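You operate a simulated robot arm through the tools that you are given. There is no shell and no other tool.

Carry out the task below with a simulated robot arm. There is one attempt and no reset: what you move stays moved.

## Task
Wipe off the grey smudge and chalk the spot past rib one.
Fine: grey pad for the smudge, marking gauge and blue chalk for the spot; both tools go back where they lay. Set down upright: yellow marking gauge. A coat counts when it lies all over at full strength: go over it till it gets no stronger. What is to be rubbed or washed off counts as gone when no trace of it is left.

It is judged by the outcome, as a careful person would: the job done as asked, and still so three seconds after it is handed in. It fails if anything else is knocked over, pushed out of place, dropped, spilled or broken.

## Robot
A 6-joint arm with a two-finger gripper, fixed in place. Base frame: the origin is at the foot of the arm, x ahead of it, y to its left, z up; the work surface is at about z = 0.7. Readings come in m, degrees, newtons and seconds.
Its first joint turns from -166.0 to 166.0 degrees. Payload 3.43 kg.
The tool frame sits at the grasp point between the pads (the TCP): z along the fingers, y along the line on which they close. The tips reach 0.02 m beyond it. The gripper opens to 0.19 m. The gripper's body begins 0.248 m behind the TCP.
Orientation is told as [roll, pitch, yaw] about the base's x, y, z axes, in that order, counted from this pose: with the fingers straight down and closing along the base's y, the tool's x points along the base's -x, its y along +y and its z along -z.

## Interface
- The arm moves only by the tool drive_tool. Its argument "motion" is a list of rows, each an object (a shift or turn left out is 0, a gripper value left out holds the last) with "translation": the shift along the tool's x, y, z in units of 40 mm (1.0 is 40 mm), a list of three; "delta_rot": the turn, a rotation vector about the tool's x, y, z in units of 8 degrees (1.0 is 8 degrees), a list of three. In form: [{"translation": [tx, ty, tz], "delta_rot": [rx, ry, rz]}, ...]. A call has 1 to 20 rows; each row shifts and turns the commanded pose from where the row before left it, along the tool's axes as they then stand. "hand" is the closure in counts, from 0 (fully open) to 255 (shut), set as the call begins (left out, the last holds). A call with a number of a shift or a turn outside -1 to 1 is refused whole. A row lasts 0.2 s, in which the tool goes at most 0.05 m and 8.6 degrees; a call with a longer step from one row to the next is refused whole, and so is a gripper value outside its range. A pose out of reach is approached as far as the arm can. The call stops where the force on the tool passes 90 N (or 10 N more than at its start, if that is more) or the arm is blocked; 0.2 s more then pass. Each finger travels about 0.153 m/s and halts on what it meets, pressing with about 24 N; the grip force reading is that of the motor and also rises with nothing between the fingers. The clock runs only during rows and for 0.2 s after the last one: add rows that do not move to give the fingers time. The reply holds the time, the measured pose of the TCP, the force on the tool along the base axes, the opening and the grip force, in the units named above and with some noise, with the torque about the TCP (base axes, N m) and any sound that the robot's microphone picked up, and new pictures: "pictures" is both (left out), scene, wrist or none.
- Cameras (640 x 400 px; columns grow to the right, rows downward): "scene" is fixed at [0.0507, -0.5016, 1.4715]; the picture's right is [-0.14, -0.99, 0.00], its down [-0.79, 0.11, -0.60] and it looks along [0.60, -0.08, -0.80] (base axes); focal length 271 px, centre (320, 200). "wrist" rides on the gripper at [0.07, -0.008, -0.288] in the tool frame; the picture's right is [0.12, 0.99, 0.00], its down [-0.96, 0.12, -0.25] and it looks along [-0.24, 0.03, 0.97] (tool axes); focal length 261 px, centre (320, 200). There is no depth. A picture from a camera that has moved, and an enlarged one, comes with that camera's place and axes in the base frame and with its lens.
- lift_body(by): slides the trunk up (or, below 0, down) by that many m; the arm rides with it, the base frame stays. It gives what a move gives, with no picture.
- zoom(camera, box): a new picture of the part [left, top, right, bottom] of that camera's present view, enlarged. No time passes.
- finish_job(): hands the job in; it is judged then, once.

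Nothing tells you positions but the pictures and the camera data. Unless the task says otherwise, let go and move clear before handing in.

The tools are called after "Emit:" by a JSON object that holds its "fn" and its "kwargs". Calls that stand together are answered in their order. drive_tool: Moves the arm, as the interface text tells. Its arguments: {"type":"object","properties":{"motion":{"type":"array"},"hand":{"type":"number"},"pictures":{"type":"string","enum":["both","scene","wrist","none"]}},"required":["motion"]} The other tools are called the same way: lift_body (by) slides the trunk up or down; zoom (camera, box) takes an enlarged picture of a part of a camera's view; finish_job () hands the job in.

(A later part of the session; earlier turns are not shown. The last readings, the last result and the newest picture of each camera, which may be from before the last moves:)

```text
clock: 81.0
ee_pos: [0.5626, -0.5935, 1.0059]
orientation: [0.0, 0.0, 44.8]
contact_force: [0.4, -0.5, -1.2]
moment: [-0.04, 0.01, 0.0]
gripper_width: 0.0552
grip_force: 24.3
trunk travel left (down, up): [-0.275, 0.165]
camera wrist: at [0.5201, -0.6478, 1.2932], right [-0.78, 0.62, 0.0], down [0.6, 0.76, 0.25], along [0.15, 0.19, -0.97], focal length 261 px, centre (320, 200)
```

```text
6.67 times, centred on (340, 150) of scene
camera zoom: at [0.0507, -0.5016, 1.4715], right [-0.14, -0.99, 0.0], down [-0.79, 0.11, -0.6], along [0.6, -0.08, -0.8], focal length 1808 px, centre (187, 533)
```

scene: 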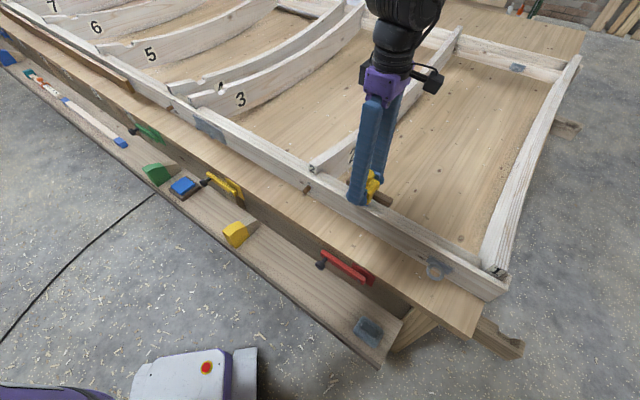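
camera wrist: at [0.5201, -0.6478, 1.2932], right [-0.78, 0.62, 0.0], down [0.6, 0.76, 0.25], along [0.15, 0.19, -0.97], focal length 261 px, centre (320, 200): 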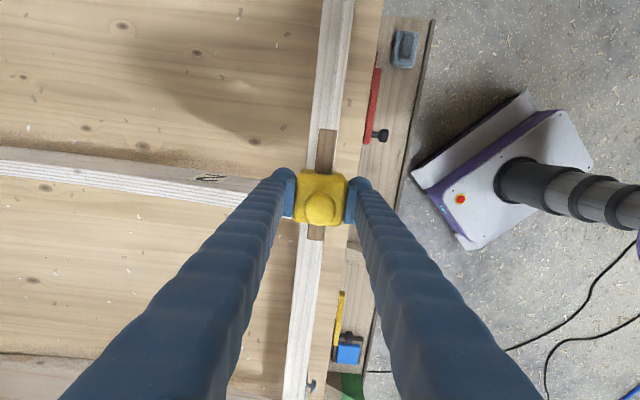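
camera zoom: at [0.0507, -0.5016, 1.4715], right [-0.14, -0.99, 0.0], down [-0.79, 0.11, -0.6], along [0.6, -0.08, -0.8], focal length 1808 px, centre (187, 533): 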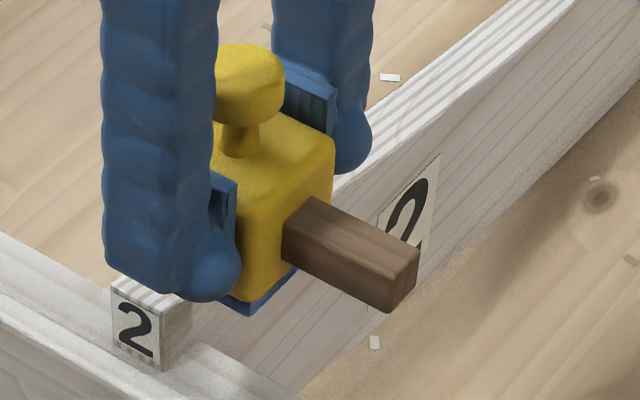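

No chalk took here even though the foot is clearly blue now, so the spot must be somewhere else past rib 1. I'll look much more closely at that whole end.

Emit:
{"fn": "zoom", "kwargs": {"camera": "scene", "box": [370, 195, 426, 230]}}

Emit:
{"fn": "zoom", "kwargs": {"camera": "scene", "box": [410, 215, 466, 250]}}

Emit:
{"fn": "zoom", "kwargs": {"camera": "scene", "box": [455, 245, 519, 305]}}

Emit:
{"fn": "zoom", "kwargs": {"camera": "scene", "box": [470, 300, 534, 360]}}

Emit:
{"fn": "zoom", "kwargs": {"camera": "scene", "box": [480, 150, 560, 275]}}

Emit:
{"fn": "zoom", "kwargs": {"camera": "scene", "box": [380, 130, 510, 240]}}

Emit:
{"fn": "zoom", "kwargs": {"camera": "scene", "box": [390, 250, 490, 340]}}

Emit:
{"fn": "zoom", "kwargs": {"camera": "scene", "box": [500, 40, 600, 160]}}

```text
11.43 times, centred on (398, 212) of scene
camera zoom: at [0.0507, -0.5016, 1.4715], right [-0.14, -0.99, 0.0], down [-0.79, 0.11, -0.6], along [0.6, -0.08, -0.8], focal length 3099 px, centre (-571, 57)
```

zoom: 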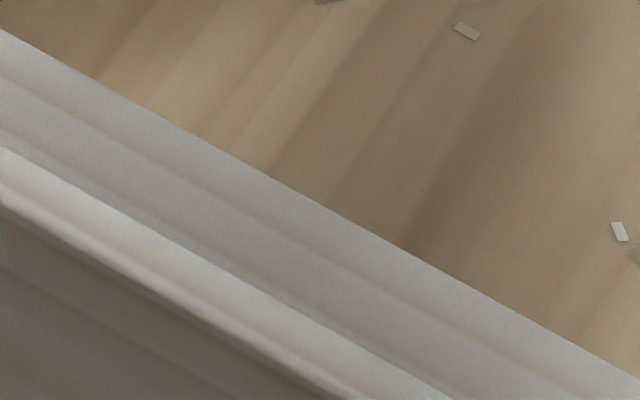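

```text
11.43 times, centred on (438, 232) of scene
camera zoom: at [0.0507, -0.5016, 1.4715], right [-0.14, -0.99, 0.0], down [-0.79, 0.11, -0.6], along [0.6, -0.08, -0.8], focal length 3099 px, centre (-1029, -171)
```

zoom: 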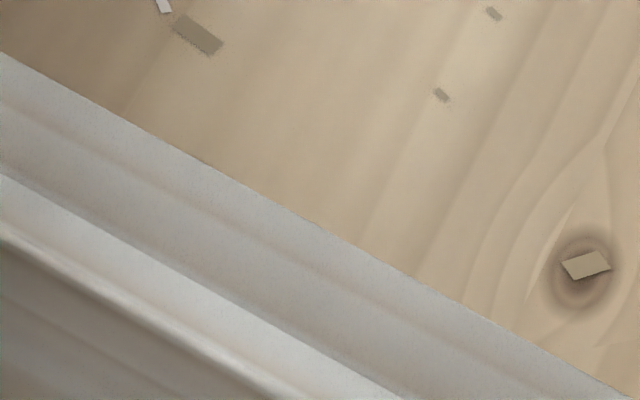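

```text
6.67 times, centred on (487, 275) of scene
camera zoom: at [0.0507, -0.5016, 1.4715], right [-0.14, -0.99, 0.0], down [-0.79, 0.11, -0.6], along [0.6, -0.08, -0.8], focal length 1808 px, centre (-793, -300)
```

zoom: 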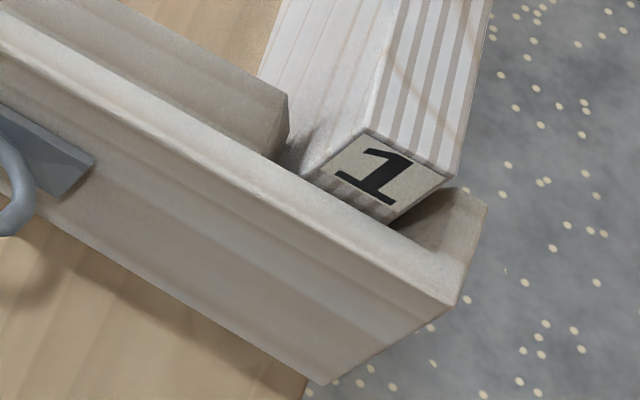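

```text
6.67 times, centred on (502, 330) of scene
camera zoom: at [0.0507, -0.5016, 1.4715], right [-0.14, -0.99, 0.0], down [-0.79, 0.11, -0.6], along [0.6, -0.08, -0.8], focal length 1808 px, centre (-893, -667)
```

zoom: 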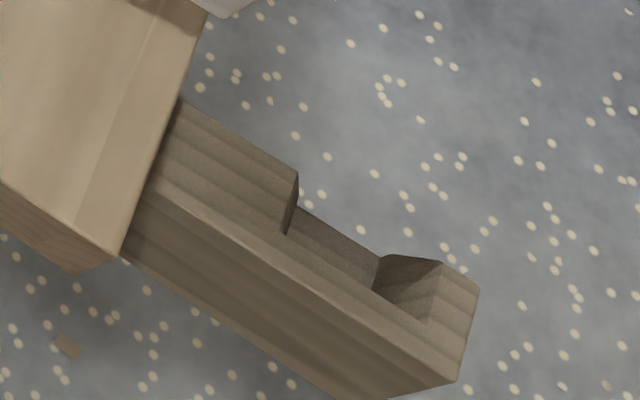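

```text
3.20 times, centred on (520, 212) of scene
camera zoom: at [0.0507, -0.5016, 1.4715], right [-0.14, -0.99, 0.0], down [-0.79, 0.11, -0.6], along [0.6, -0.08, -0.8], focal length 868 px, centre (-320, 160)
```

zoom: 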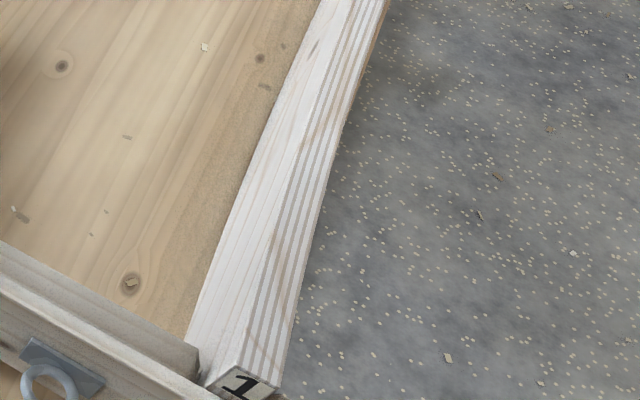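

```text
3.64 times, centred on (445, 185) of scene
camera zoom: at [0.0507, -0.5016, 1.4715], right [-0.14, -0.99, 0.0], down [-0.79, 0.11, -0.6], along [0.6, -0.08, -0.8], focal length 986 px, centre (-134, 254)
```

zoom: 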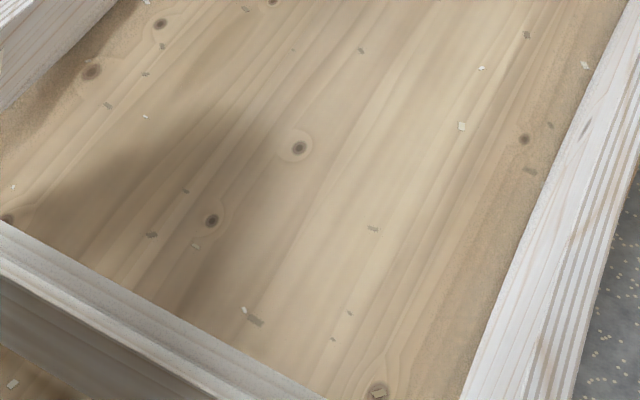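

```text
4.44 times, centred on (440, 295) of scene
camera zoom: at [0.0507, -0.5016, 1.4715], right [-0.14, -0.99, 0.0], down [-0.79, 0.11, -0.6], along [0.6, -0.08, -0.8], focal length 1205 px, centre (-213, -222)
```

zoom: 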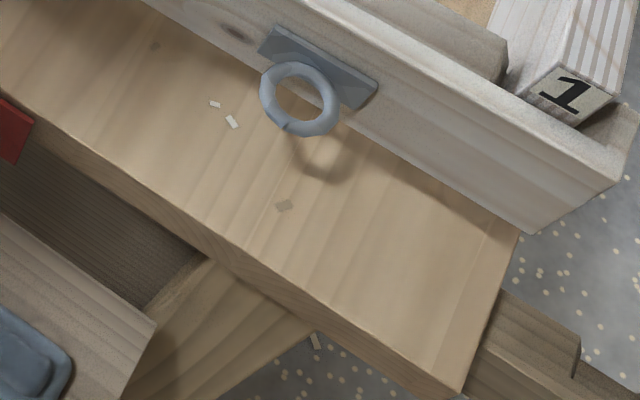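

```text
3.33 times, centred on (550, 100) of scene
camera zoom: at [0.0507, -0.5016, 1.4715], right [-0.14, -0.99, 0.0], down [-0.79, 0.11, -0.6], along [0.6, -0.08, -0.8], focal length 904 px, centre (-447, 533)
```

zoom: 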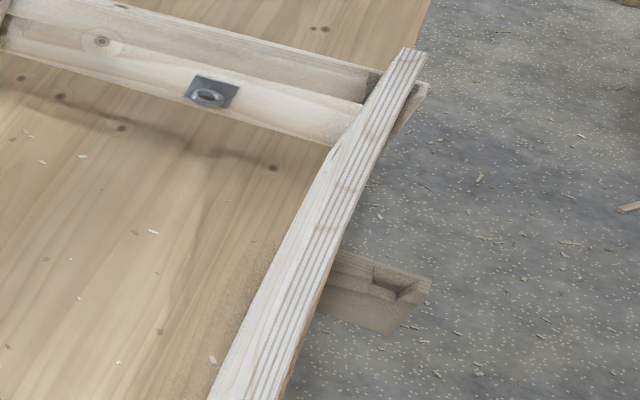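

Emit:
{"fn": "zoom", "kwargs": {"camera": "wrist", "box": [304, 80, 352, 110]}}

Emit:
{"fn": "zoom", "kwargs": {"camera": "wrist", "box": [310, 0, 374, 60]}}

Emit:
{"fn": "zoom", "kwargs": {"camera": "wrist", "box": [0, 0, 320, 200]}}

Emit:
{"fn": "zoom", "kwargs": {"camera": "scene", "box": [318, 150, 342, 170]}}

```text
13.33 times, centred on (328, 95) of wrist
camera zoom: at [0.5201, -0.6478, 1.2932], right [-0.78, 0.62, 0.0], down [0.6, 0.76, 0.25], along [0.15, 0.19, -0.97], focal length 3475 px, centre (213, 1600)
```

zoom: 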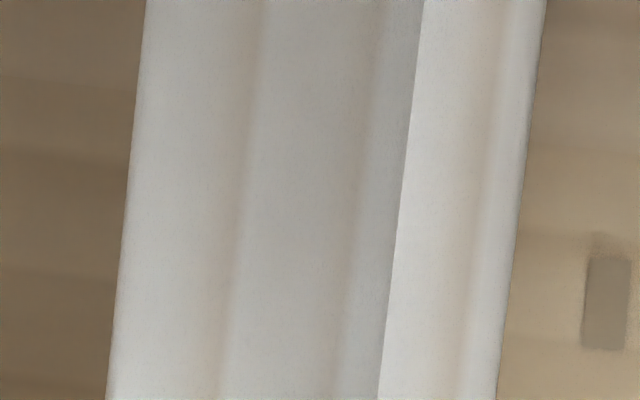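

```text
6.67 times, centred on (342, 30) of wrist
camera zoom: at [0.5201, -0.6478, 1.2932], right [-0.78, 0.62, 0.0], down [0.6, 0.76, 0.25], along [0.15, 0.19, -0.97], focal length 1738 px, centre (173, 1333)
```

zoom: 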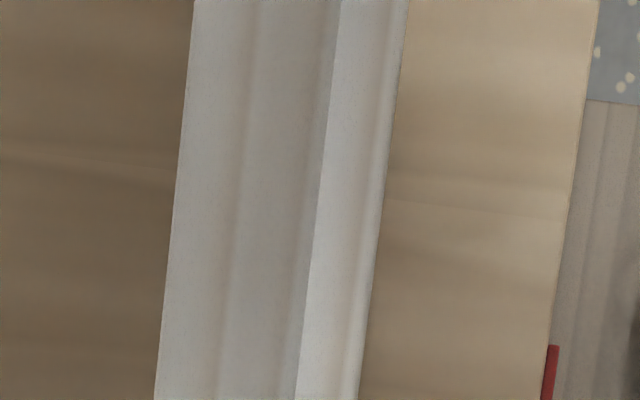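

```text
2.00 times, centred on (160, 100) of wrist
camera zoom: at [0.5201, -0.6478, 1.2932], right [-0.78, 0.62, 0.0], down [0.6, 0.76, 0.25], along [0.15, 0.19, -0.97], focal length 521 px, centre (640, 400)
```

zoom: 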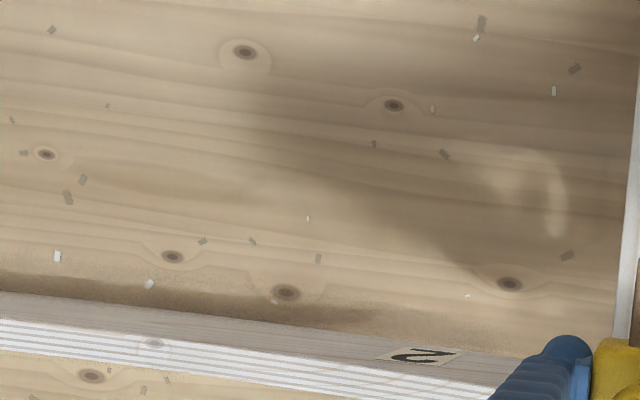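

```text
16.00 times, centred on (330, 160) of scene
camera zoom: at [0.0507, -0.5016, 1.4715], right [-0.14, -0.99, 0.0], down [-0.79, 0.11, -0.6], along [0.6, -0.08, -0.8], focal length 4338 px, centre (160, 840)
```

zoom: 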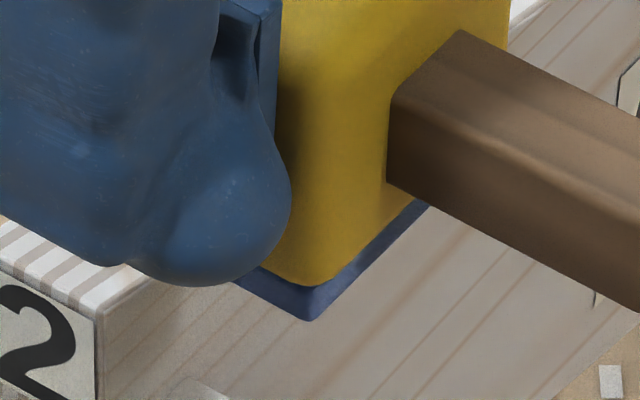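

Emit:
{"fn": "drive_tool", "kwargs": {"motion": [{"translation": [0, 0, -0.5]}, {"translation": [1, 0, 0]}, {"translation": [1, 0, 0]}, {"translation": [1, 0, 0]}, {"translation": [1, 0, 0]}, {"translation": [1, 0, 0]}, {"translation": [1, 0, 0]}, {"translation": [1, 0, 0]}, {}]}}

Emit:
{"fn": "zoom", "kwargs": {"camera": "wrist", "box": [240, 0, 432, 120]}}

Emit:
{"fn": "zoom", "kwargs": {"camera": "wrist", "box": [270, 60, 366, 160]}}

Emit:
{"fn": "zoom", "kwargs": {"camera": "wrist", "box": [0, 0, 300, 190]}}

```text
clock: 83.0
ee_pos: [0.3646, -0.7932, 1.0287]
orientation: [0.0, 0.0, 44.9]
contact_force: [0.9, -0.7, -1.6]
moment: [0.0, 0.02, 0.01]
gripper_width: 0.0549
grip_force: 23.9
trunk travel left (down, up): [-0.275, 0.165]
camera wrist: at [0.322, -0.8484, 1.316], right [-0.78, 0.62, 0.0], down [0.6, 0.76, 0.25], along [0.15, 0.19, -0.97], focal length 261 px, centre (320, 200)
```

scene: 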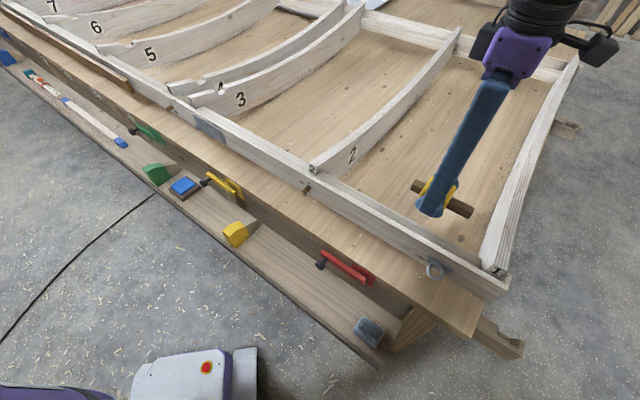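
wrist: 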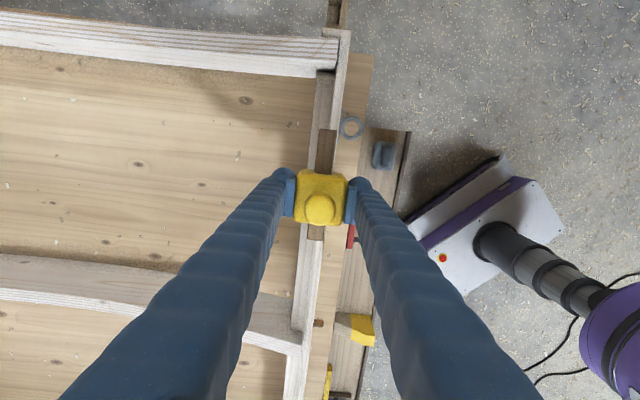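

```text
3.33 times, centred on (336, 60) of wrist
camera zoom: at [0.322, -0.8484, 1.316], right [-0.78, 0.62, 0.0], down [0.6, 0.76, 0.25], along [0.15, 0.19, -0.97], focal length 869 px, centre (267, 667)
```

zoom: 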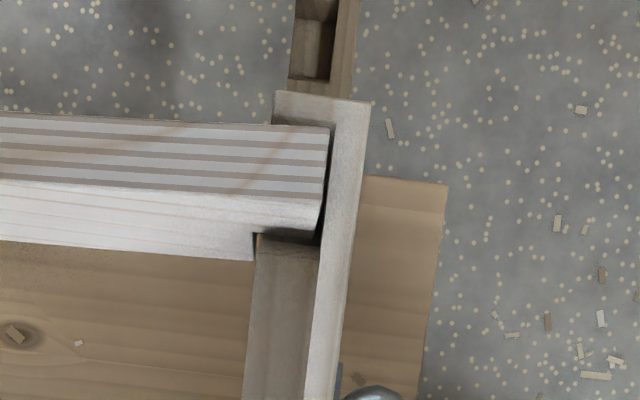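

```text
4.00 times, centred on (318, 110) of wrist
camera zoom: at [0.322, -0.8484, 1.316], right [-0.78, 0.62, 0.0], down [0.6, 0.76, 0.25], along [0.15, 0.19, -0.97], focal length 1043 px, centre (328, 560)
```

zoom: 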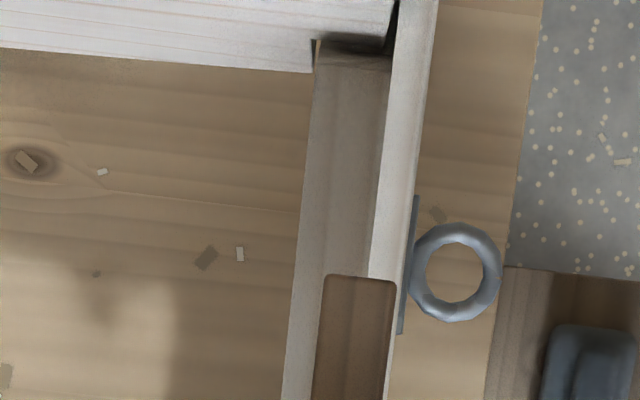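

```text
2.11 times, centred on (150, 95) of wrist
camera zoom: at [0.322, -0.8484, 1.316], right [-0.78, 0.62, 0.0], down [0.6, 0.76, 0.25], along [0.15, 0.19, -0.97], focal length 549 px, centre (678, 421)
```

zoom: 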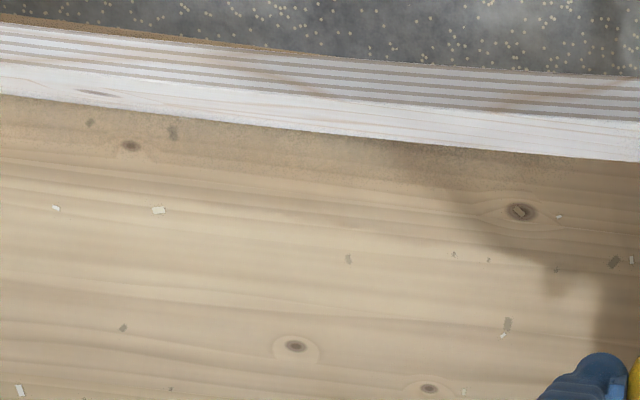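

Emit:
{"fn": "zoom", "kwargs": {"camera": "scene", "box": [410, 175, 474, 225]}}

Emit:
{"fn": "zoom", "kwargs": {"camera": "scene", "box": [350, 185, 382, 205]}}

```text
8.00 times, centred on (442, 200) of scene
camera zoom: at [0.0507, -0.5016, 1.4715], right [-0.14, -0.99, 0.0], down [-0.79, 0.11, -0.6], along [0.6, -0.08, -0.8], focal length 2169 px, centre (-656, 200)
```

zoom: 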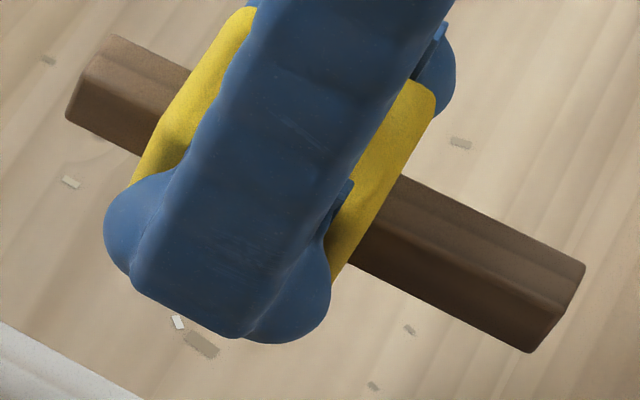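

```text
16.00 times, centred on (366, 195) of scene
camera zoom: at [0.0507, -0.5016, 1.4715], right [-0.14, -0.99, 0.0], down [-0.79, 0.11, -0.6], along [0.6, -0.08, -0.8], focal length 4338 px, centre (-416, 280)
```

zoom: 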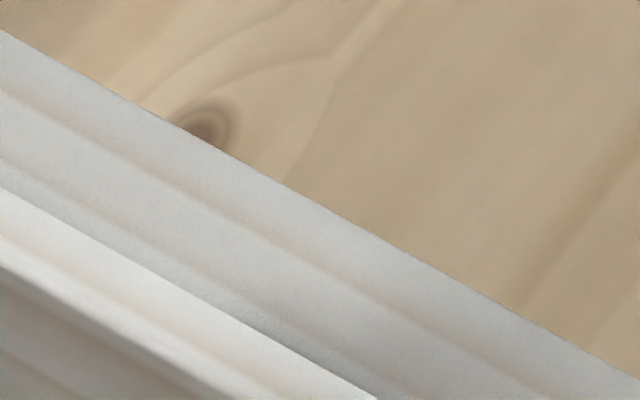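

There's no other mark visible on the rail near rib 1, and the bare wood shows no stray chalk. I'll bring the chalked gauge lightly onto the rail here, nearer rib 1, and stroke along it to see where chalk takes.

Emit:
{"fn": "drive_tool", "kwargs": {"motion": [{"translation": [0, 0, 0.9]}, {"translation": [0, 0, 0.9]}, {"translation": [0, 0, 0.6]}, {}], "pictures": "scene"}}

Emit:
{"fn": "zoom", "kwargs": {"camera": "scene", "box": [370, 190, 498, 290]}}

Emit:
{"fn": "zoom", "kwargs": {"camera": "wrist", "box": [240, 60, 400, 240]}}

```text
clock: 84.0
ee_pos: [0.3634, -0.7934, 0.9301]
orientation: [-0.1, -0.1, 44.8]
contact_force: [-0.1, -0.3, -1.2]
moment: [0.02, 0.0, 0.01]
gripper_width: 0.055
grip_force: 24.5
trunk travel left (down, up): [-0.275, 0.165]
```

scene: 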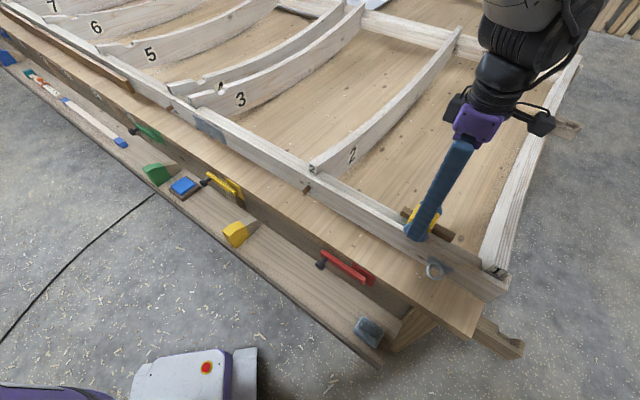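

```text
4.00 times, centred on (434, 240) of scene
camera zoom: at [0.0507, -0.5016, 1.4715], right [-0.14, -0.99, 0.0], down [-0.79, 0.11, -0.6], along [0.6, -0.08, -0.8], focal length 1084 px, centre (-136, 40)
```

zoom: 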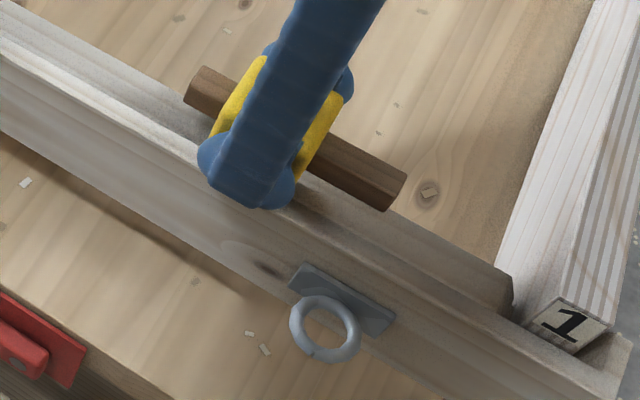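

```text
2.22 times, centred on (320, 150) of wrist
camera zoom: at [0.32, -0.848, 1.2175], right [-0.78, 0.62, 0.0], down [0.6, 0.76, 0.25], along [0.15, 0.19, -0.97], focal length 579 px, centre (320, 311)
```

zoom: 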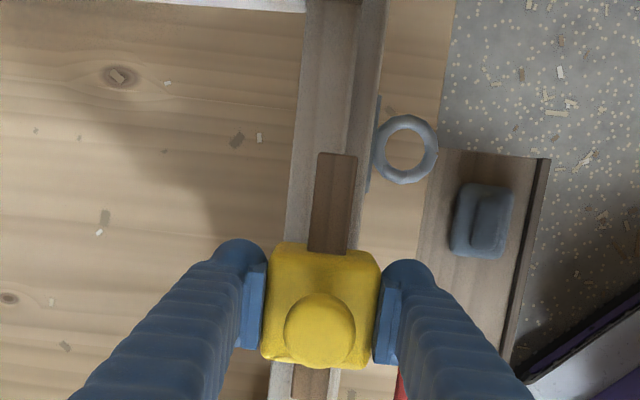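

Emit:
{"fn": "drive_tool", "kwargs": {"motion": [{"translation": [0, 0, 0.1]}, {"translation": [0, 0, 0.1]}, {"translation": [0, 0, 0.06]}, {}], "pictures": "none"}}

Emit:
{"fn": "drive_tool", "kwargs": {"motion": [{"translation": [0, 0, 0.05]}, {"translation": [0, 0, 0.03]}, {}], "pictures": "none"}}

```text
clock: 85.0
ee_pos: [0.3638, -0.7935, 0.9211]
orientation: [0.0, 0.0, 44.8]
contact_force: [-0.2, -0.4, -0.6]
moment: [0.02, 0.01, 0.02]
gripper_width: 0.0551
grip_force: 23.6
trunk travel left (down, up): [-0.275, 0.165]
```

```text
clock: 85.8
ee_pos: [0.3637, -0.7924, 0.916]
orientation: [0.0, 0.0, 44.8]
contact_force: [0.1, 0.2, -1.5]
moment: [-0.01, 0.0, 0.02]
gripper_width: 0.0548
grip_force: 23.9
trunk travel left (down, up): [-0.275, 0.165]
```

Emit:
{"fn": "drive_tool", "kwargs": {"motion": [{"translation": [0, 0, 0.03]}, {"translation": [0, 0, 0.03]}, {}], "pictures": "none"}}

```text
clock: 86.6
ee_pos: [0.3635, -0.7927, 0.9136]
orientation: [0.0, 0.0, 44.8]
contact_force: [0.3, 0.3, -1.3]
moment: [0.03, 0.02, 0.0]
gripper_width: 0.0547
grip_force: 23.7
trunk travel left (down, up): [-0.275, 0.165]
```

Emit:
{"fn": "drive_tool", "kwargs": {"motion": [{"translation": [0, 0, 0.03]}, {}], "pictures": "none"}}

Emit:
{"fn": "drive_tool", "kwargs": {"motion": [{"translation": [0, 0, 0.03]}, {}], "pictures": "none"}}

```text
clock: 87.2
ee_pos: [0.3638, -0.7934, 0.9147]
orientation: [-0.1, 0.2, 44.8]
contact_force: [-0.4, -1.8, 10.7]
moment: [0.13, 0.07, 0.01]
gripper_width: 0.0547
grip_force: 24.5
trunk travel left (down, up): [-0.275, 0.165]
```

```text
clock: 87.8
ee_pos: [0.3639, -0.7928, 0.9139]
orientation: [-0.2, 0.0, 44.8]
contact_force: [2.2, -5.5, 17.9]
moment: [-0.03, 0.0, -0.03]
gripper_width: 0.0551
grip_force: 23.4
trunk travel left (down, up): [-0.275, 0.165]
```

Emit:
{"fn": "drive_tool", "kwargs": {"motion": [{"translation": [0.25, 0, 0]}, {"translation": [0.25, 0, 0]}, {"translation": [0.25, 0, 0]}, {"translation": [0.25, 0, 0]}, {"translation": [-0.4, 0, 0]}, {"translation": [-0.4, 0, 0]}, {"translation": [-0.4, 0, 0]}, {"translation": [-0.4, 0, 0]}, {"translation": [-0.4, 0, 0]}, {"translation": [-0.4, 0, 0]}, {"translation": [-0.4, 0, 0]}, {}], "pictures": "scene"}}

Emit:
{"fn": "zoom", "kwargs": {"camera": "scene", "box": [370, 190, 498, 290]}}

Emit:
{"fn": "zoom", "kwargs": {"camera": "wrist", "box": [240, 60, 400, 240]}}

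```text
clock: 90.4
ee_pos: [0.4131, -0.7422, 0.9147]
orientation: [0.0, 0.1, 44.8]
contact_force: [0.4, -0.3, -1.1]
moment: [0.0, 0.0, -0.01]
gripper_width: 0.0547
grip_force: 23.9
trunk travel left (down, up): [-0.275, 0.165]
```

scene: 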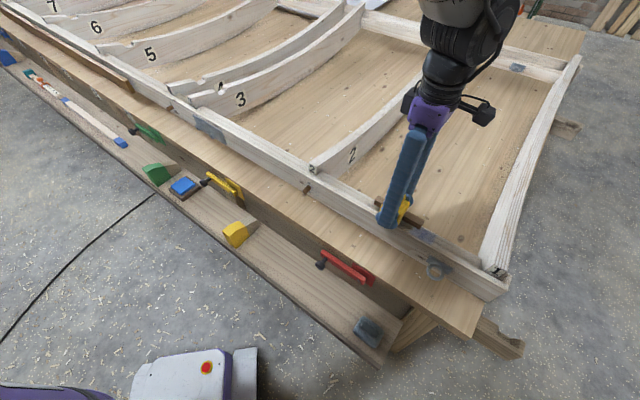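

```text
4.00 times, centred on (434, 240) of scene
camera zoom: at [0.0507, -0.5016, 1.4715], right [-0.14, -0.99, 0.0], down [-0.79, 0.11, -0.6], along [0.6, -0.08, -0.8], focal length 1084 px, centre (-136, 40)
```

zoom: 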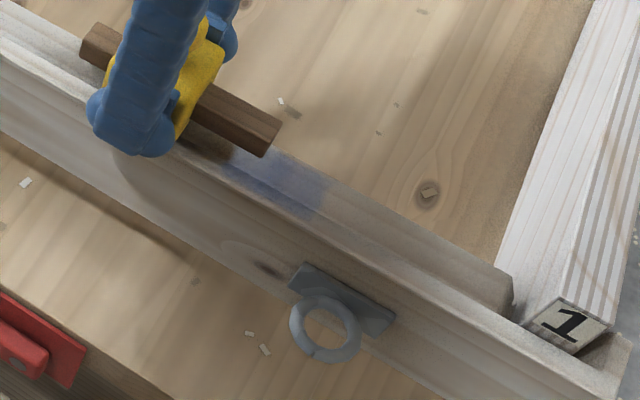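

```text
2.22 times, centred on (320, 150) of wrist
camera zoom: at [0.3713, -0.7974, 1.2018], right [-0.78, 0.62, 0.0], down [0.6, 0.76, 0.25], along [0.15, 0.19, -0.97], focal length 579 px, centre (320, 311)
```

zoom: 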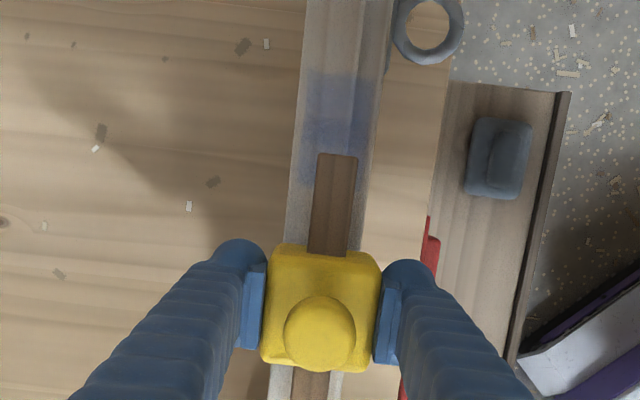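

Chalk is taking here: a blue patch has appeared on the rail between the ring plate and the old smudge. I'll lift off and look at its extent.

Emit:
{"fn": "drive_tool", "kwargs": {"motion": [{"translation": [0, 0, -0.5]}, {"translation": [0, 0, -1]}, {"translation": [0, 0, -0.8]}, {"translation": [-1, 0, 0]}, {"translation": [-1, 0, 0]}, {}]}}

Emit:
{"fn": "zoom", "kwargs": {"camera": "wrist", "box": [280, 20, 392, 110]}}

Emit:
{"fn": "zoom", "kwargs": {"camera": "scene", "box": [385, 200, 465, 250]}}

Emit:
{"fn": "zoom", "kwargs": {"camera": "wrist", "box": [256, 140, 384, 220]}}

```text
clock: 91.8
ee_pos: [0.4736, -0.6852, 1.0016]
orientation: [-0.1, 0.1, 44.8]
contact_force: [-0.9, 0.0, -0.2]
moment: [-0.09, -0.02, -0.02]
gripper_width: 0.0549
grip_force: 24.1
trunk travel left (down, up): [-0.275, 0.165]
camera wrist: at [0.4311, -0.739, 1.2898], right [-0.78, 0.62, 0.0], down [0.6, 0.76, 0.25], along [0.15, 0.19, -0.97], focal length 261 px, centre (320, 200)
```

scene: 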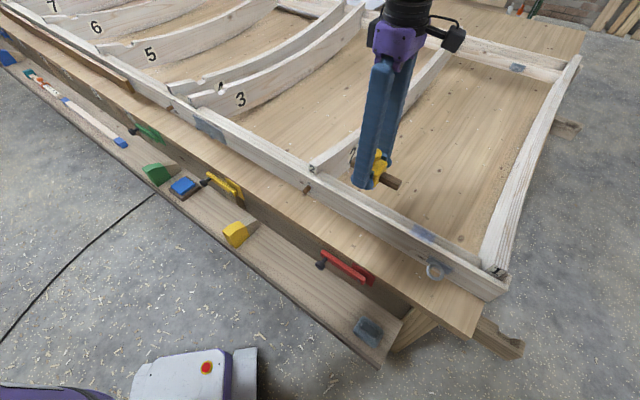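
wrist: 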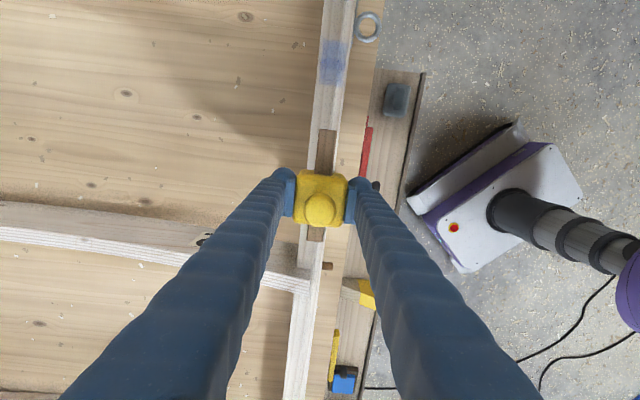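

```text
4.44 times, centred on (336, 65) of wrist
camera zoom: at [0.4311, -0.739, 1.2898], right [-0.78, 0.62, 0.0], down [0.6, 0.76, 0.25], along [0.15, 0.19, -0.97], focal length 1158 px, centre (249, 800)
```

zoom: 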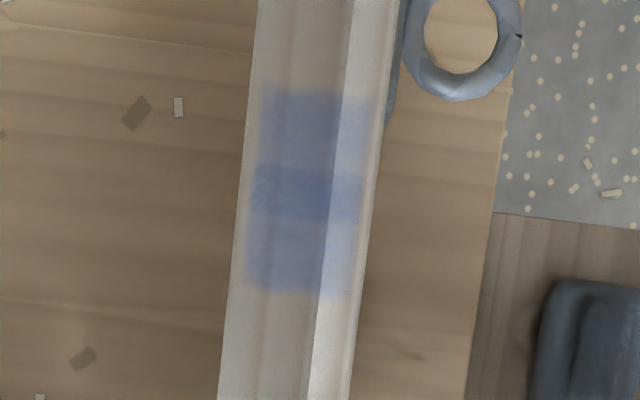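

```text
8.00 times, centred on (425, 225) of scene
camera zoom: at [0.0507, -0.5016, 1.4715], right [-0.14, -0.99, 0.0], down [-0.79, 0.11, -0.6], along [0.6, -0.08, -0.8], focal length 2169 px, centre (-520, 0)
```

zoom: 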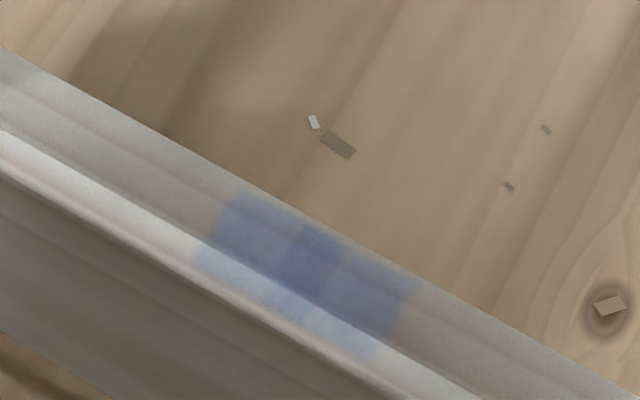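

```text
5.00 times, centred on (320, 180) of wrist
camera zoom: at [0.4311, -0.739, 1.2898], right [-0.78, 0.62, 0.0], down [0.6, 0.76, 0.25], along [0.15, 0.19, -0.97], focal length 1303 px, centre (320, 300)
```

zoom: 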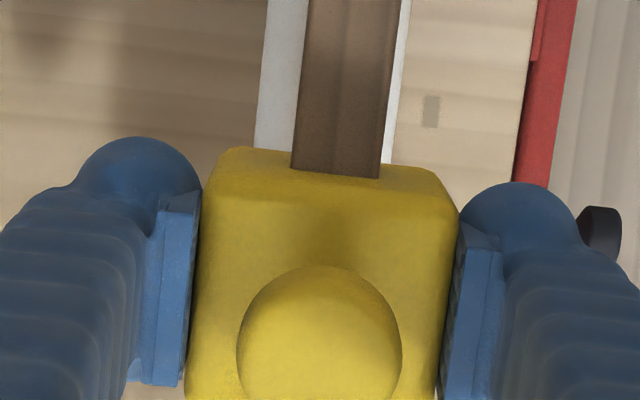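

The deposit is clearly bounded: the spot is about 60 mm long, centred near (0.355, -0.803). I'll set the gauge on its centre and go over it with repeated firm passes.

Emit:
{"fn": "drive_tool", "kwargs": {"motion": [{"translation": [1, 0, 0]}, {"translation": [1, 0, 0]}, {"translation": [1, 0, 0]}, {"translation": [0.95, 0, 0]}, {"translation": [0, 0, 0.9]}, {"translation": [0, 0, 0.9]}, {"translation": [0, 0, 0.3]}, {}], "pictures": "none"}}

Emit:
{"fn": "zoom", "kwargs": {"camera": "scene", "box": [370, 190, 498, 290]}}

```text
clock: 93.6
ee_pos: [0.3578, -0.7957, 0.9182]
orientation: [0.0, 0.1, 44.9]
contact_force: [-0.4, 0.2, -0.4]
moment: [0.0, 0.0, 0.01]
gripper_width: 0.055
grip_force: 23.9
trunk travel left (down, up): [-0.275, 0.165]
```

```text
4.00 times, centred on (434, 240) of scene
camera zoom: at [0.0507, -0.5016, 1.4715], right [-0.14, -0.99, 0.0], down [-0.79, 0.11, -0.6], along [0.6, -0.08, -0.8], focal length 1084 px, centre (-136, 40)
```

zoom: 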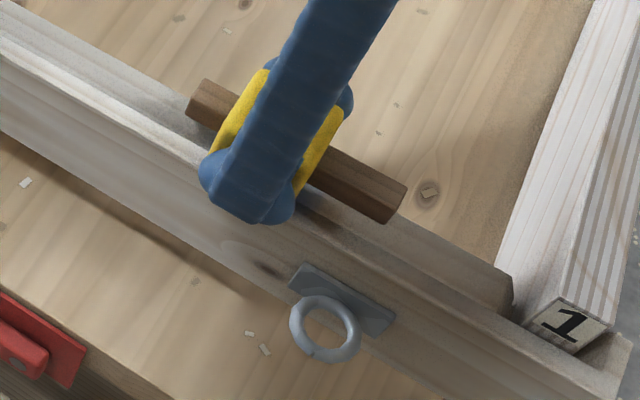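

Emit:
{"fn": "drive_tool", "kwargs": {"motion": [{"translation": [0.07, -0.08, 0.04]}, {"translation": [0, 0, 0.04]}, {"translation": [0, 0, 0.03]}, {}], "pictures": "none"}}

Emit:
{"fn": "drive_tool", "kwargs": {"motion": [{"translation": [0, 0, 0.02]}, {}], "pictures": "none"}}

```text
clock: 94.6
ee_pos: [0.359, -0.8007, 0.9141]
orientation: [0.0, 0.0, 44.8]
contact_force: [0.1, -0.2, -1.4]
moment: [0.0, -0.04, -0.02]
gripper_width: 0.0551
grip_force: 23.8
trunk travel left (down, up): [-0.275, 0.165]
```

```text
clock: 95.2
ee_pos: [0.3586, -0.7989, 0.9146]
orientation: [-0.1, 0.0, 44.8]
contact_force: [0.0, 0.6, -0.8]
moment: [0.0, 0.0, -0.02]
gripper_width: 0.055
grip_force: 23.9
trunk travel left (down, up): [-0.275, 0.165]
```

Emit:
{"fn": "drive_tool", "kwargs": {"motion": [{"translation": [0, 0, 0.03]}, {"translation": [0, 0, 0.03]}, {}], "pictures": "none"}}

Emit:
{"fn": "drive_tool", "kwargs": {"motion": [{"translation": [0, 0, 0.03]}, {}], "pictures": "none"}}

```text
clock: 96.0
ee_pos: [0.3596, -0.8004, 0.9116]
orientation: [0.1, 0.0, 44.8]
contact_force: [0.9, -0.1, -0.7]
moment: [0.02, -0.03, -0.03]
gripper_width: 0.055
grip_force: 24.3
trunk travel left (down, up): [-0.275, 0.165]
```

```text
clock: 96.6
ee_pos: [0.3592, -0.8003, 0.911]
orientation: [-0.2, 0.0, 44.7]
contact_force: [2.3, 0.0, 5.4]
moment: [0.17, -0.09, -0.02]
gripper_width: 0.055
grip_force: 24.4
trunk travel left (down, up): [-0.275, 0.165]
```

Emit:
{"fn": "drive_tool", "kwargs": {"motion": [{"translation": [0, 0, 0.01]}, {"translation": [0.2, 0, 0]}, {"translation": [0.2, 0, 0]}, {"translation": [-0.2, 0, 0]}, {"translation": [-0.2, 0, 0]}, {"translation": [-0.2, 0, 0]}, {"translation": [-0.2, 0, 0]}, {"translation": [0.2, 0, 0]}, {"translation": [0.2, 0, 0]}, {}], "pictures": "none"}}

Emit:
{"fn": "zoom", "kwargs": {"camera": "wrist", "box": [240, 60, 400, 240]}}

Emit:
{"fn": "zoom", "kwargs": {"camera": "scene", "box": [370, 190, 498, 290]}}

```text
clock: 98.8
ee_pos: [0.3592, -0.8007, 0.9114]
orientation: [-0.2, 0.0, 44.9]
contact_force: [5.7, 4.4, 17.0]
moment: [0.06, -0.04, -0.02]
gripper_width: 0.0551
grip_force: 23.6
trunk travel left (down, up): [-0.275, 0.165]
```

```text
2.22 times, centred on (320, 150) of wrist
camera zoom: at [0.3163, -0.8538, 1.1984], right [-0.78, 0.62, 0.0], down [0.6, 0.76, 0.25], along [0.15, 0.19, -0.97], focal length 579 px, centre (320, 311)
```

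zoom: 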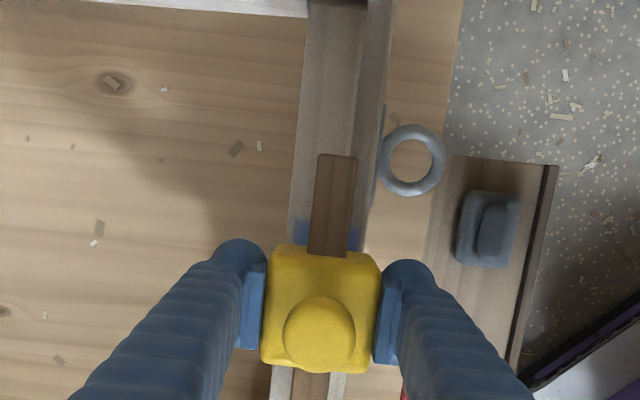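

```text
4.00 times, centred on (434, 240) of scene
camera zoom: at [0.0507, -0.5016, 1.4715], right [-0.14, -0.99, 0.0], down [-0.79, 0.11, -0.6], along [0.6, -0.08, -0.8], focal length 1084 px, centre (-136, 40)
```

zoom: 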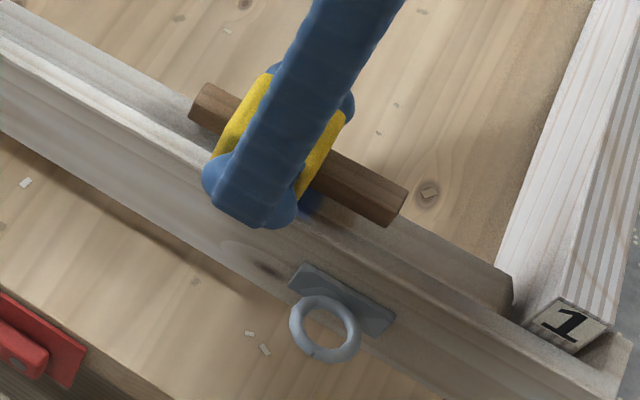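

Emit:
{"fn": "drive_tool", "kwargs": {"motion": [{"translation": [0.2, 0, 0]}, {"translation": [0.2, 0, 0]}, {"translation": [0.2, 0, 0]}, {"translation": [-0.2, 0, 0]}, {"translation": [-0.2, 0, 0]}, {"translation": [-0.2, 0, 0]}, {"translation": [-0.2, 0, 0]}, {"translation": [-0.2, 0, 0]}, {"translation": [-0.2, 0, 0]}, {"translation": [0.2, 0, 0]}, {"translation": [0.2, 0, 0]}, {"translation": [0.2, 0, 0]}, {}], "pictures": "none"}}

Emit:
{"fn": "drive_tool", "kwargs": {"motion": [{"translation": [0, 0, -0.5]}, {"translation": [0, 0, -1]}, {"translation": [0, 0, -0.8]}, {"translation": [-1, 0, 0]}, {"translation": [-1, 0, 0]}, {"translation": [-1, 0, 0]}, {}], "pictures": "wrist"}}

Emit:
{"fn": "zoom", "kwargs": {"camera": "wrist", "box": [280, 50, 392, 130]}}

Emit:
{"fn": "zoom", "kwargs": {"camera": "scene", "box": [385, 200, 465, 250]}}

Emit:
{"fn": "zoom", "kwargs": {"camera": "scene", "box": [340, 130, 420, 200]}}

```text
clock: 101.6
ee_pos: [0.3587, -0.8022, 0.9115]
orientation: [-0.1, 0.1, 44.8]
contact_force: [2.2, 0.4, 6.5]
moment: [0.02, 0.05, 0.01]
gripper_width: 0.0552
grip_force: 24.3
trunk travel left (down, up): [-0.275, 0.165]
```

```text
clock: 103.2
ee_pos: [0.443, -0.7171, 1.001]
orientation: [0.0, 0.1, 44.8]
contact_force: [-0.3, 0.1, -0.3]
moment: [-0.08, 0.04, -0.01]
gripper_width: 0.0551
grip_force: 24.6
trunk travel left (down, up): [-0.275, 0.165]
camera wrist: at [0.3999, -0.7712, 1.2891], right [-0.78, 0.62, 0.0], down [0.6, 0.76, 0.25], along [0.15, 0.19, -0.97], focal length 261 px, centre (320, 200)
```

wrist: 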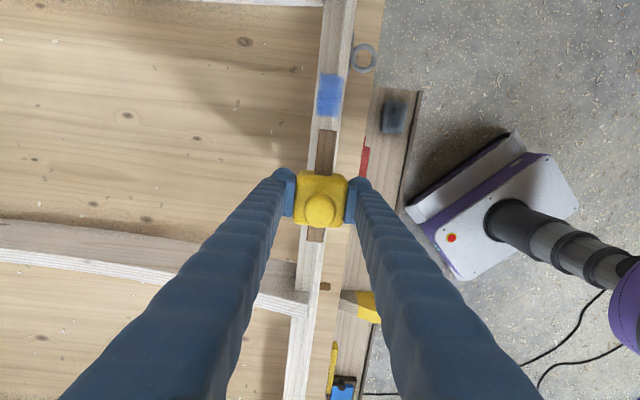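

```text
5.00 times, centred on (336, 90) of wrist
camera zoom: at [0.3999, -0.7712, 1.2891], right [-0.78, 0.62, 0.0], down [0.6, 0.76, 0.25], along [0.15, 0.19, -0.97], focal length 1303 px, centre (240, 750)
```

zoom: 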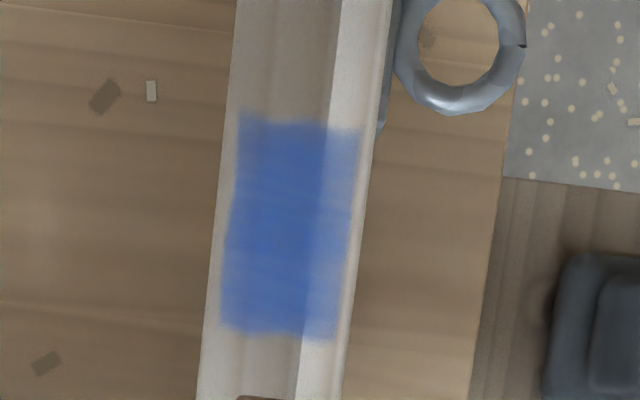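

```text
8.00 times, centred on (425, 225) of scene
camera zoom: at [0.0507, -0.5016, 1.4715], right [-0.14, -0.99, 0.0], down [-0.79, 0.11, -0.6], along [0.6, -0.08, -0.8], focal length 2169 px, centre (-520, 0)
```

zoom: 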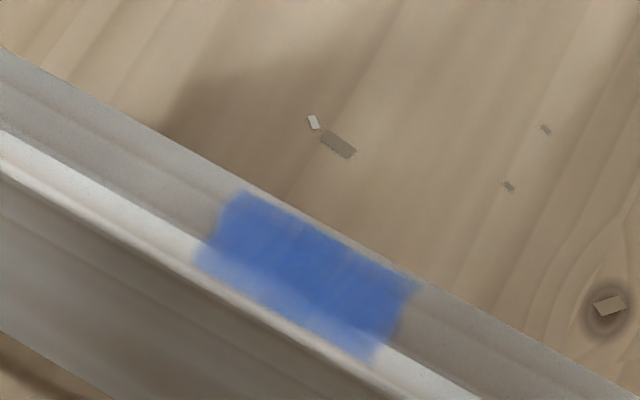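

```text
5.71 times, centred on (380, 165) of scene
camera zoom: at [0.0507, -0.5016, 1.4715], right [-0.14, -0.99, 0.0], down [-0.79, 0.11, -0.6], along [0.6, -0.08, -0.8], focal length 1549 px, centre (-23, 400)
```

zoom: 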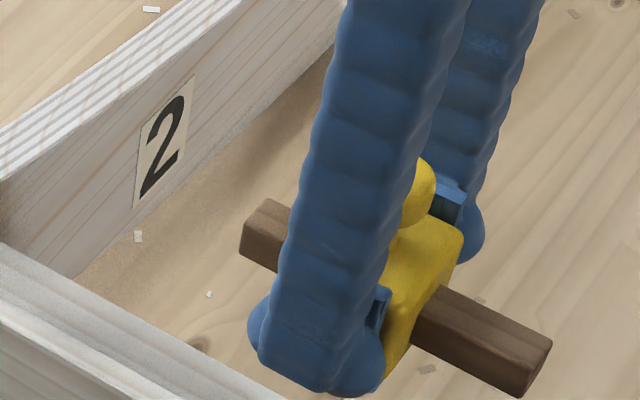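

The patch is now a solid blue rectangle with fixed bounds. I'll do more passes, shifted slightly to cover the edges, until it stops getting stronger.

Emit:
{"fn": "drive_tool", "kwargs": {"motion": [{"translation": [1, 0, 0]}, {"translation": [1, -0.05, 0]}, {"translation": [1, 0, 0]}, {"translation": [0.15, 0, 0]}, {"translation": [0, 0, 0.9]}, {"translation": [0, 0, 0.9]}, {"translation": [0, 0, 0.35]}, {}], "pictures": "none"}}

Emit:
{"fn": "drive_tool", "kwargs": {"motion": [{"translation": [0, 0, 0.05]}, {"translation": [0, 0, 0.02]}, {}], "pictures": "none"}}

```text
clock: 105.0
ee_pos: [0.3552, -0.8056, 0.9154]
orientation: [0.0, 0.0, 44.8]
contact_force: [-0.2, 0.9, -1.3]
moment: [-0.01, -0.04, 0.02]
gripper_width: 0.055
grip_force: 24.0
trunk travel left (down, up): [-0.275, 0.165]
```

```text
clock: 105.8
ee_pos: [0.3566, -0.8059, 0.9122]
orientation: [0.0, -0.1, 44.8]
contact_force: [0.0, 0.4, -1.8]
moment: [0.0, 0.01, 0.04]
gripper_width: 0.0549
grip_force: 24.2
trunk travel left (down, up): [-0.275, 0.165]
```

Emit:
{"fn": "drive_tool", "kwargs": {"motion": [{"translation": [0, 0, 0.04]}, {}], "pictures": "none"}}

Emit:
{"fn": "drive_tool", "kwargs": {"motion": [{"translation": [0, 0, 0.02]}, {}], "pictures": "none"}}

```text
clock: 106.4
ee_pos: [0.3553, -0.805, 0.9117]
orientation: [0.1, 0.0, 44.7]
contact_force: [0.2, -0.8, -1.7]
moment: [0.03, 0.03, 0.01]
gripper_width: 0.055
grip_force: 23.9
trunk travel left (down, up): [-0.275, 0.165]
```

```text
clock: 107.0
ee_pos: [0.3581, -0.8073, 0.9122]
orientation: [0.0, -0.1, 44.7]
contact_force: [0.2, 0.4, -2.0]
moment: [-0.01, -0.01, 0.04]
gripper_width: 0.0551
grip_force: 24.1
trunk travel left (down, up): [-0.275, 0.165]
```

Emit:
{"fn": "drive_tool", "kwargs": {"motion": [{"translation": [0, 0, 0.04]}, {}], "pictures": "none"}}

Emit:
{"fn": "drive_tool", "kwargs": {"motion": [{"translation": [0, 0, 0.02]}, {}], "pictures": "none"}}

```text
clock: 107.6
ee_pos: [0.3575, -0.8055, 0.91]
orientation: [-0.1, 0.1, 44.8]
contact_force: [0.5, 1.2, 3.7]
moment: [0.06, 0.13, 0.0]
gripper_width: 0.0548
grip_force: 24.1
trunk travel left (down, up): [-0.275, 0.165]
```

```text
clock: 108.2
ee_pos: [0.3555, -0.8054, 0.9107]
orientation: [-0.2, 0.1, 44.8]
contact_force: [3.0, 1.8, 11.5]
moment: [0.19, 0.04, -0.05]
gripper_width: 0.0554
grip_force: 23.8
trunk travel left (down, up): [-0.275, 0.165]
```

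Emit:
{"fn": "drive_tool", "kwargs": {"motion": [{"translation": [0.2, 0.03, 0]}, {"translation": [0.2, 0.03, 0]}, {"translation": [0.2, 0.03, 0]}, {"translation": [-0.2, 0, 0]}, {"translation": [-0.2, 0, 0]}, {"translation": [-0.2, 0, 0]}, {"translation": [-0.2, 0, 0]}, {"translation": [-0.2, 0, 0]}, {"translation": [-0.2, 0, 0]}, {"translation": [0.2, -0.03, 0]}, {"translation": [0.2, -0.03, 0]}, {"translation": [0.2, -0.03, 0]}, {"translation": [0.2, -0.03, 0]}, {"translation": [0.2, -0.03, 0]}, {"translation": [-0.2, -0.03, 0]}, {"translation": [-0.2, 0, 0]}, {"translation": [-0.2, 0, 0]}, {"translation": [-0.2, 0, 0]}, {"translation": [-0.2, 0, 0]}, {}], "pictures": "none"}}

Emit:
{"fn": "drive_tool", "kwargs": {"motion": [{"translation": [0.2, 0.03, 0.01]}, {"translation": [0.2, 0.03, 0]}, {"translation": [0.2, 0.03, 0]}, {"translation": [0.2, 0, 0]}, {"translation": [0.2, 0, 0]}, {"translation": [0.2, 0, 0]}, {"translation": [-0.2, 0, 0]}, {"translation": [-0.2, 0, 0]}, {"translation": [-0.2, 0, 0]}, {"translation": [-0.2, 0, 0]}, {"translation": [-0.2, 0, 0]}, {"translation": [-0.2, 0, 0]}, {"translation": [0.2, 0, 0]}, {"translation": [0.2, 0, 0]}, {"translation": [0.2, 0, 0]}, {}], "pictures": "none"}}

Emit:
{"fn": "drive_tool", "kwargs": {"motion": [{"translation": [0, 0, -0.5]}, {"translation": [0, 0, -1]}, {"translation": [0, 0, -0.8]}, {"translation": [-1, 0, 0]}, {"translation": [-1, 0, 0]}, {"translation": [-1, 0, 0]}, {}], "pictures": "wrist"}}

Emit:
{"fn": "zoom", "kwargs": {"camera": "wrist", "box": [280, 50, 392, 130]}}

Emit:
{"fn": "zoom", "kwargs": {"camera": "scene", "box": [385, 200, 465, 250]}}

```text
clock: 112.4
ee_pos: [0.3766, -0.7925, 0.9088]
orientation: [0.0, 0.0, 44.9]
contact_force: [-0.7, -0.9, 5.7]
moment: [-0.1, 0.05, 0.0]
gripper_width: 0.0552
grip_force: 24.1
trunk travel left (down, up): [-0.275, 0.165]
```

```text
clock: 115.8
ee_pos: [0.3572, -0.8056, 0.9096]
orientation: [0.1, 0.0, 44.8]
contact_force: [-0.2, 1.1, -1.8]
moment: [0.02, 0.0, 0.0]
gripper_width: 0.0552
grip_force: 23.5
trunk travel left (down, up): [-0.275, 0.165]
```

```text
clock: 117.4
ee_pos: [0.4419, -0.7222, 0.9993]
orientation: [0.0, 0.1, 44.8]
contact_force: [-0.2, 0.1, -0.8]
moment: [-0.06, 0.03, -0.03]
gripper_width: 0.0552
grip_force: 24.3
trunk travel left (down, up): [-0.275, 0.165]
camera wrist: at [0.3995, -0.7773, 1.287], right [-0.78, 0.62, 0.0], down [0.6, 0.76, 0.25], along [0.15, 0.19, -0.97], focal length 261 px, centre (320, 200)
```

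wrist: 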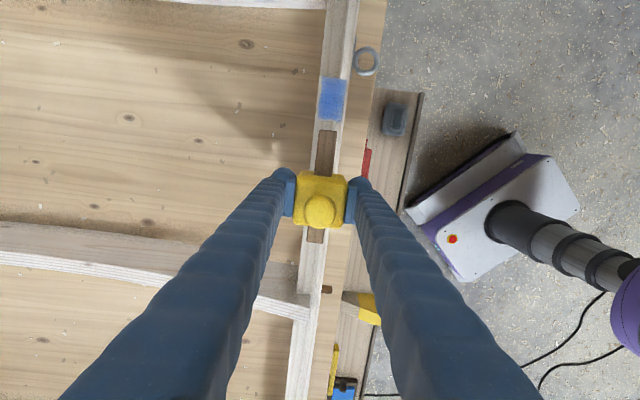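

```text
5.00 times, centred on (336, 90) of wrist
camera zoom: at [0.3995, -0.7773, 1.287], right [-0.78, 0.62, 0.0], down [0.6, 0.76, 0.25], along [0.15, 0.19, -0.97], focal length 1303 px, centre (240, 750)
```

zoom: 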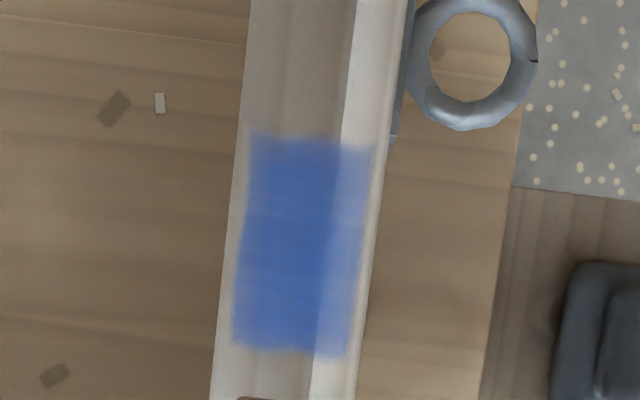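

```text
8.00 times, centred on (425, 225) of scene
camera zoom: at [0.0507, -0.5016, 1.4715], right [-0.14, -0.99, 0.0], down [-0.79, 0.11, -0.6], along [0.6, -0.08, -0.8], focal length 2169 px, centre (-520, 0)
```

zoom: 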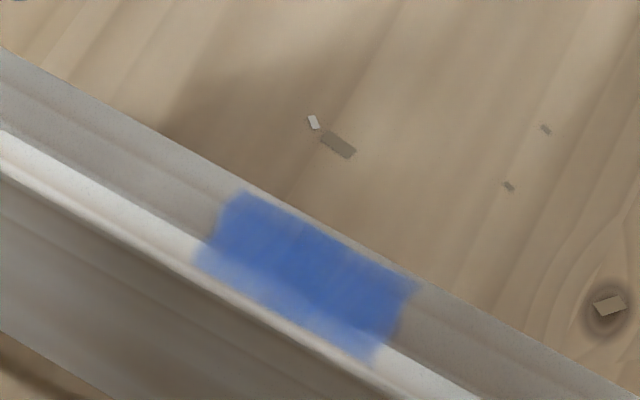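

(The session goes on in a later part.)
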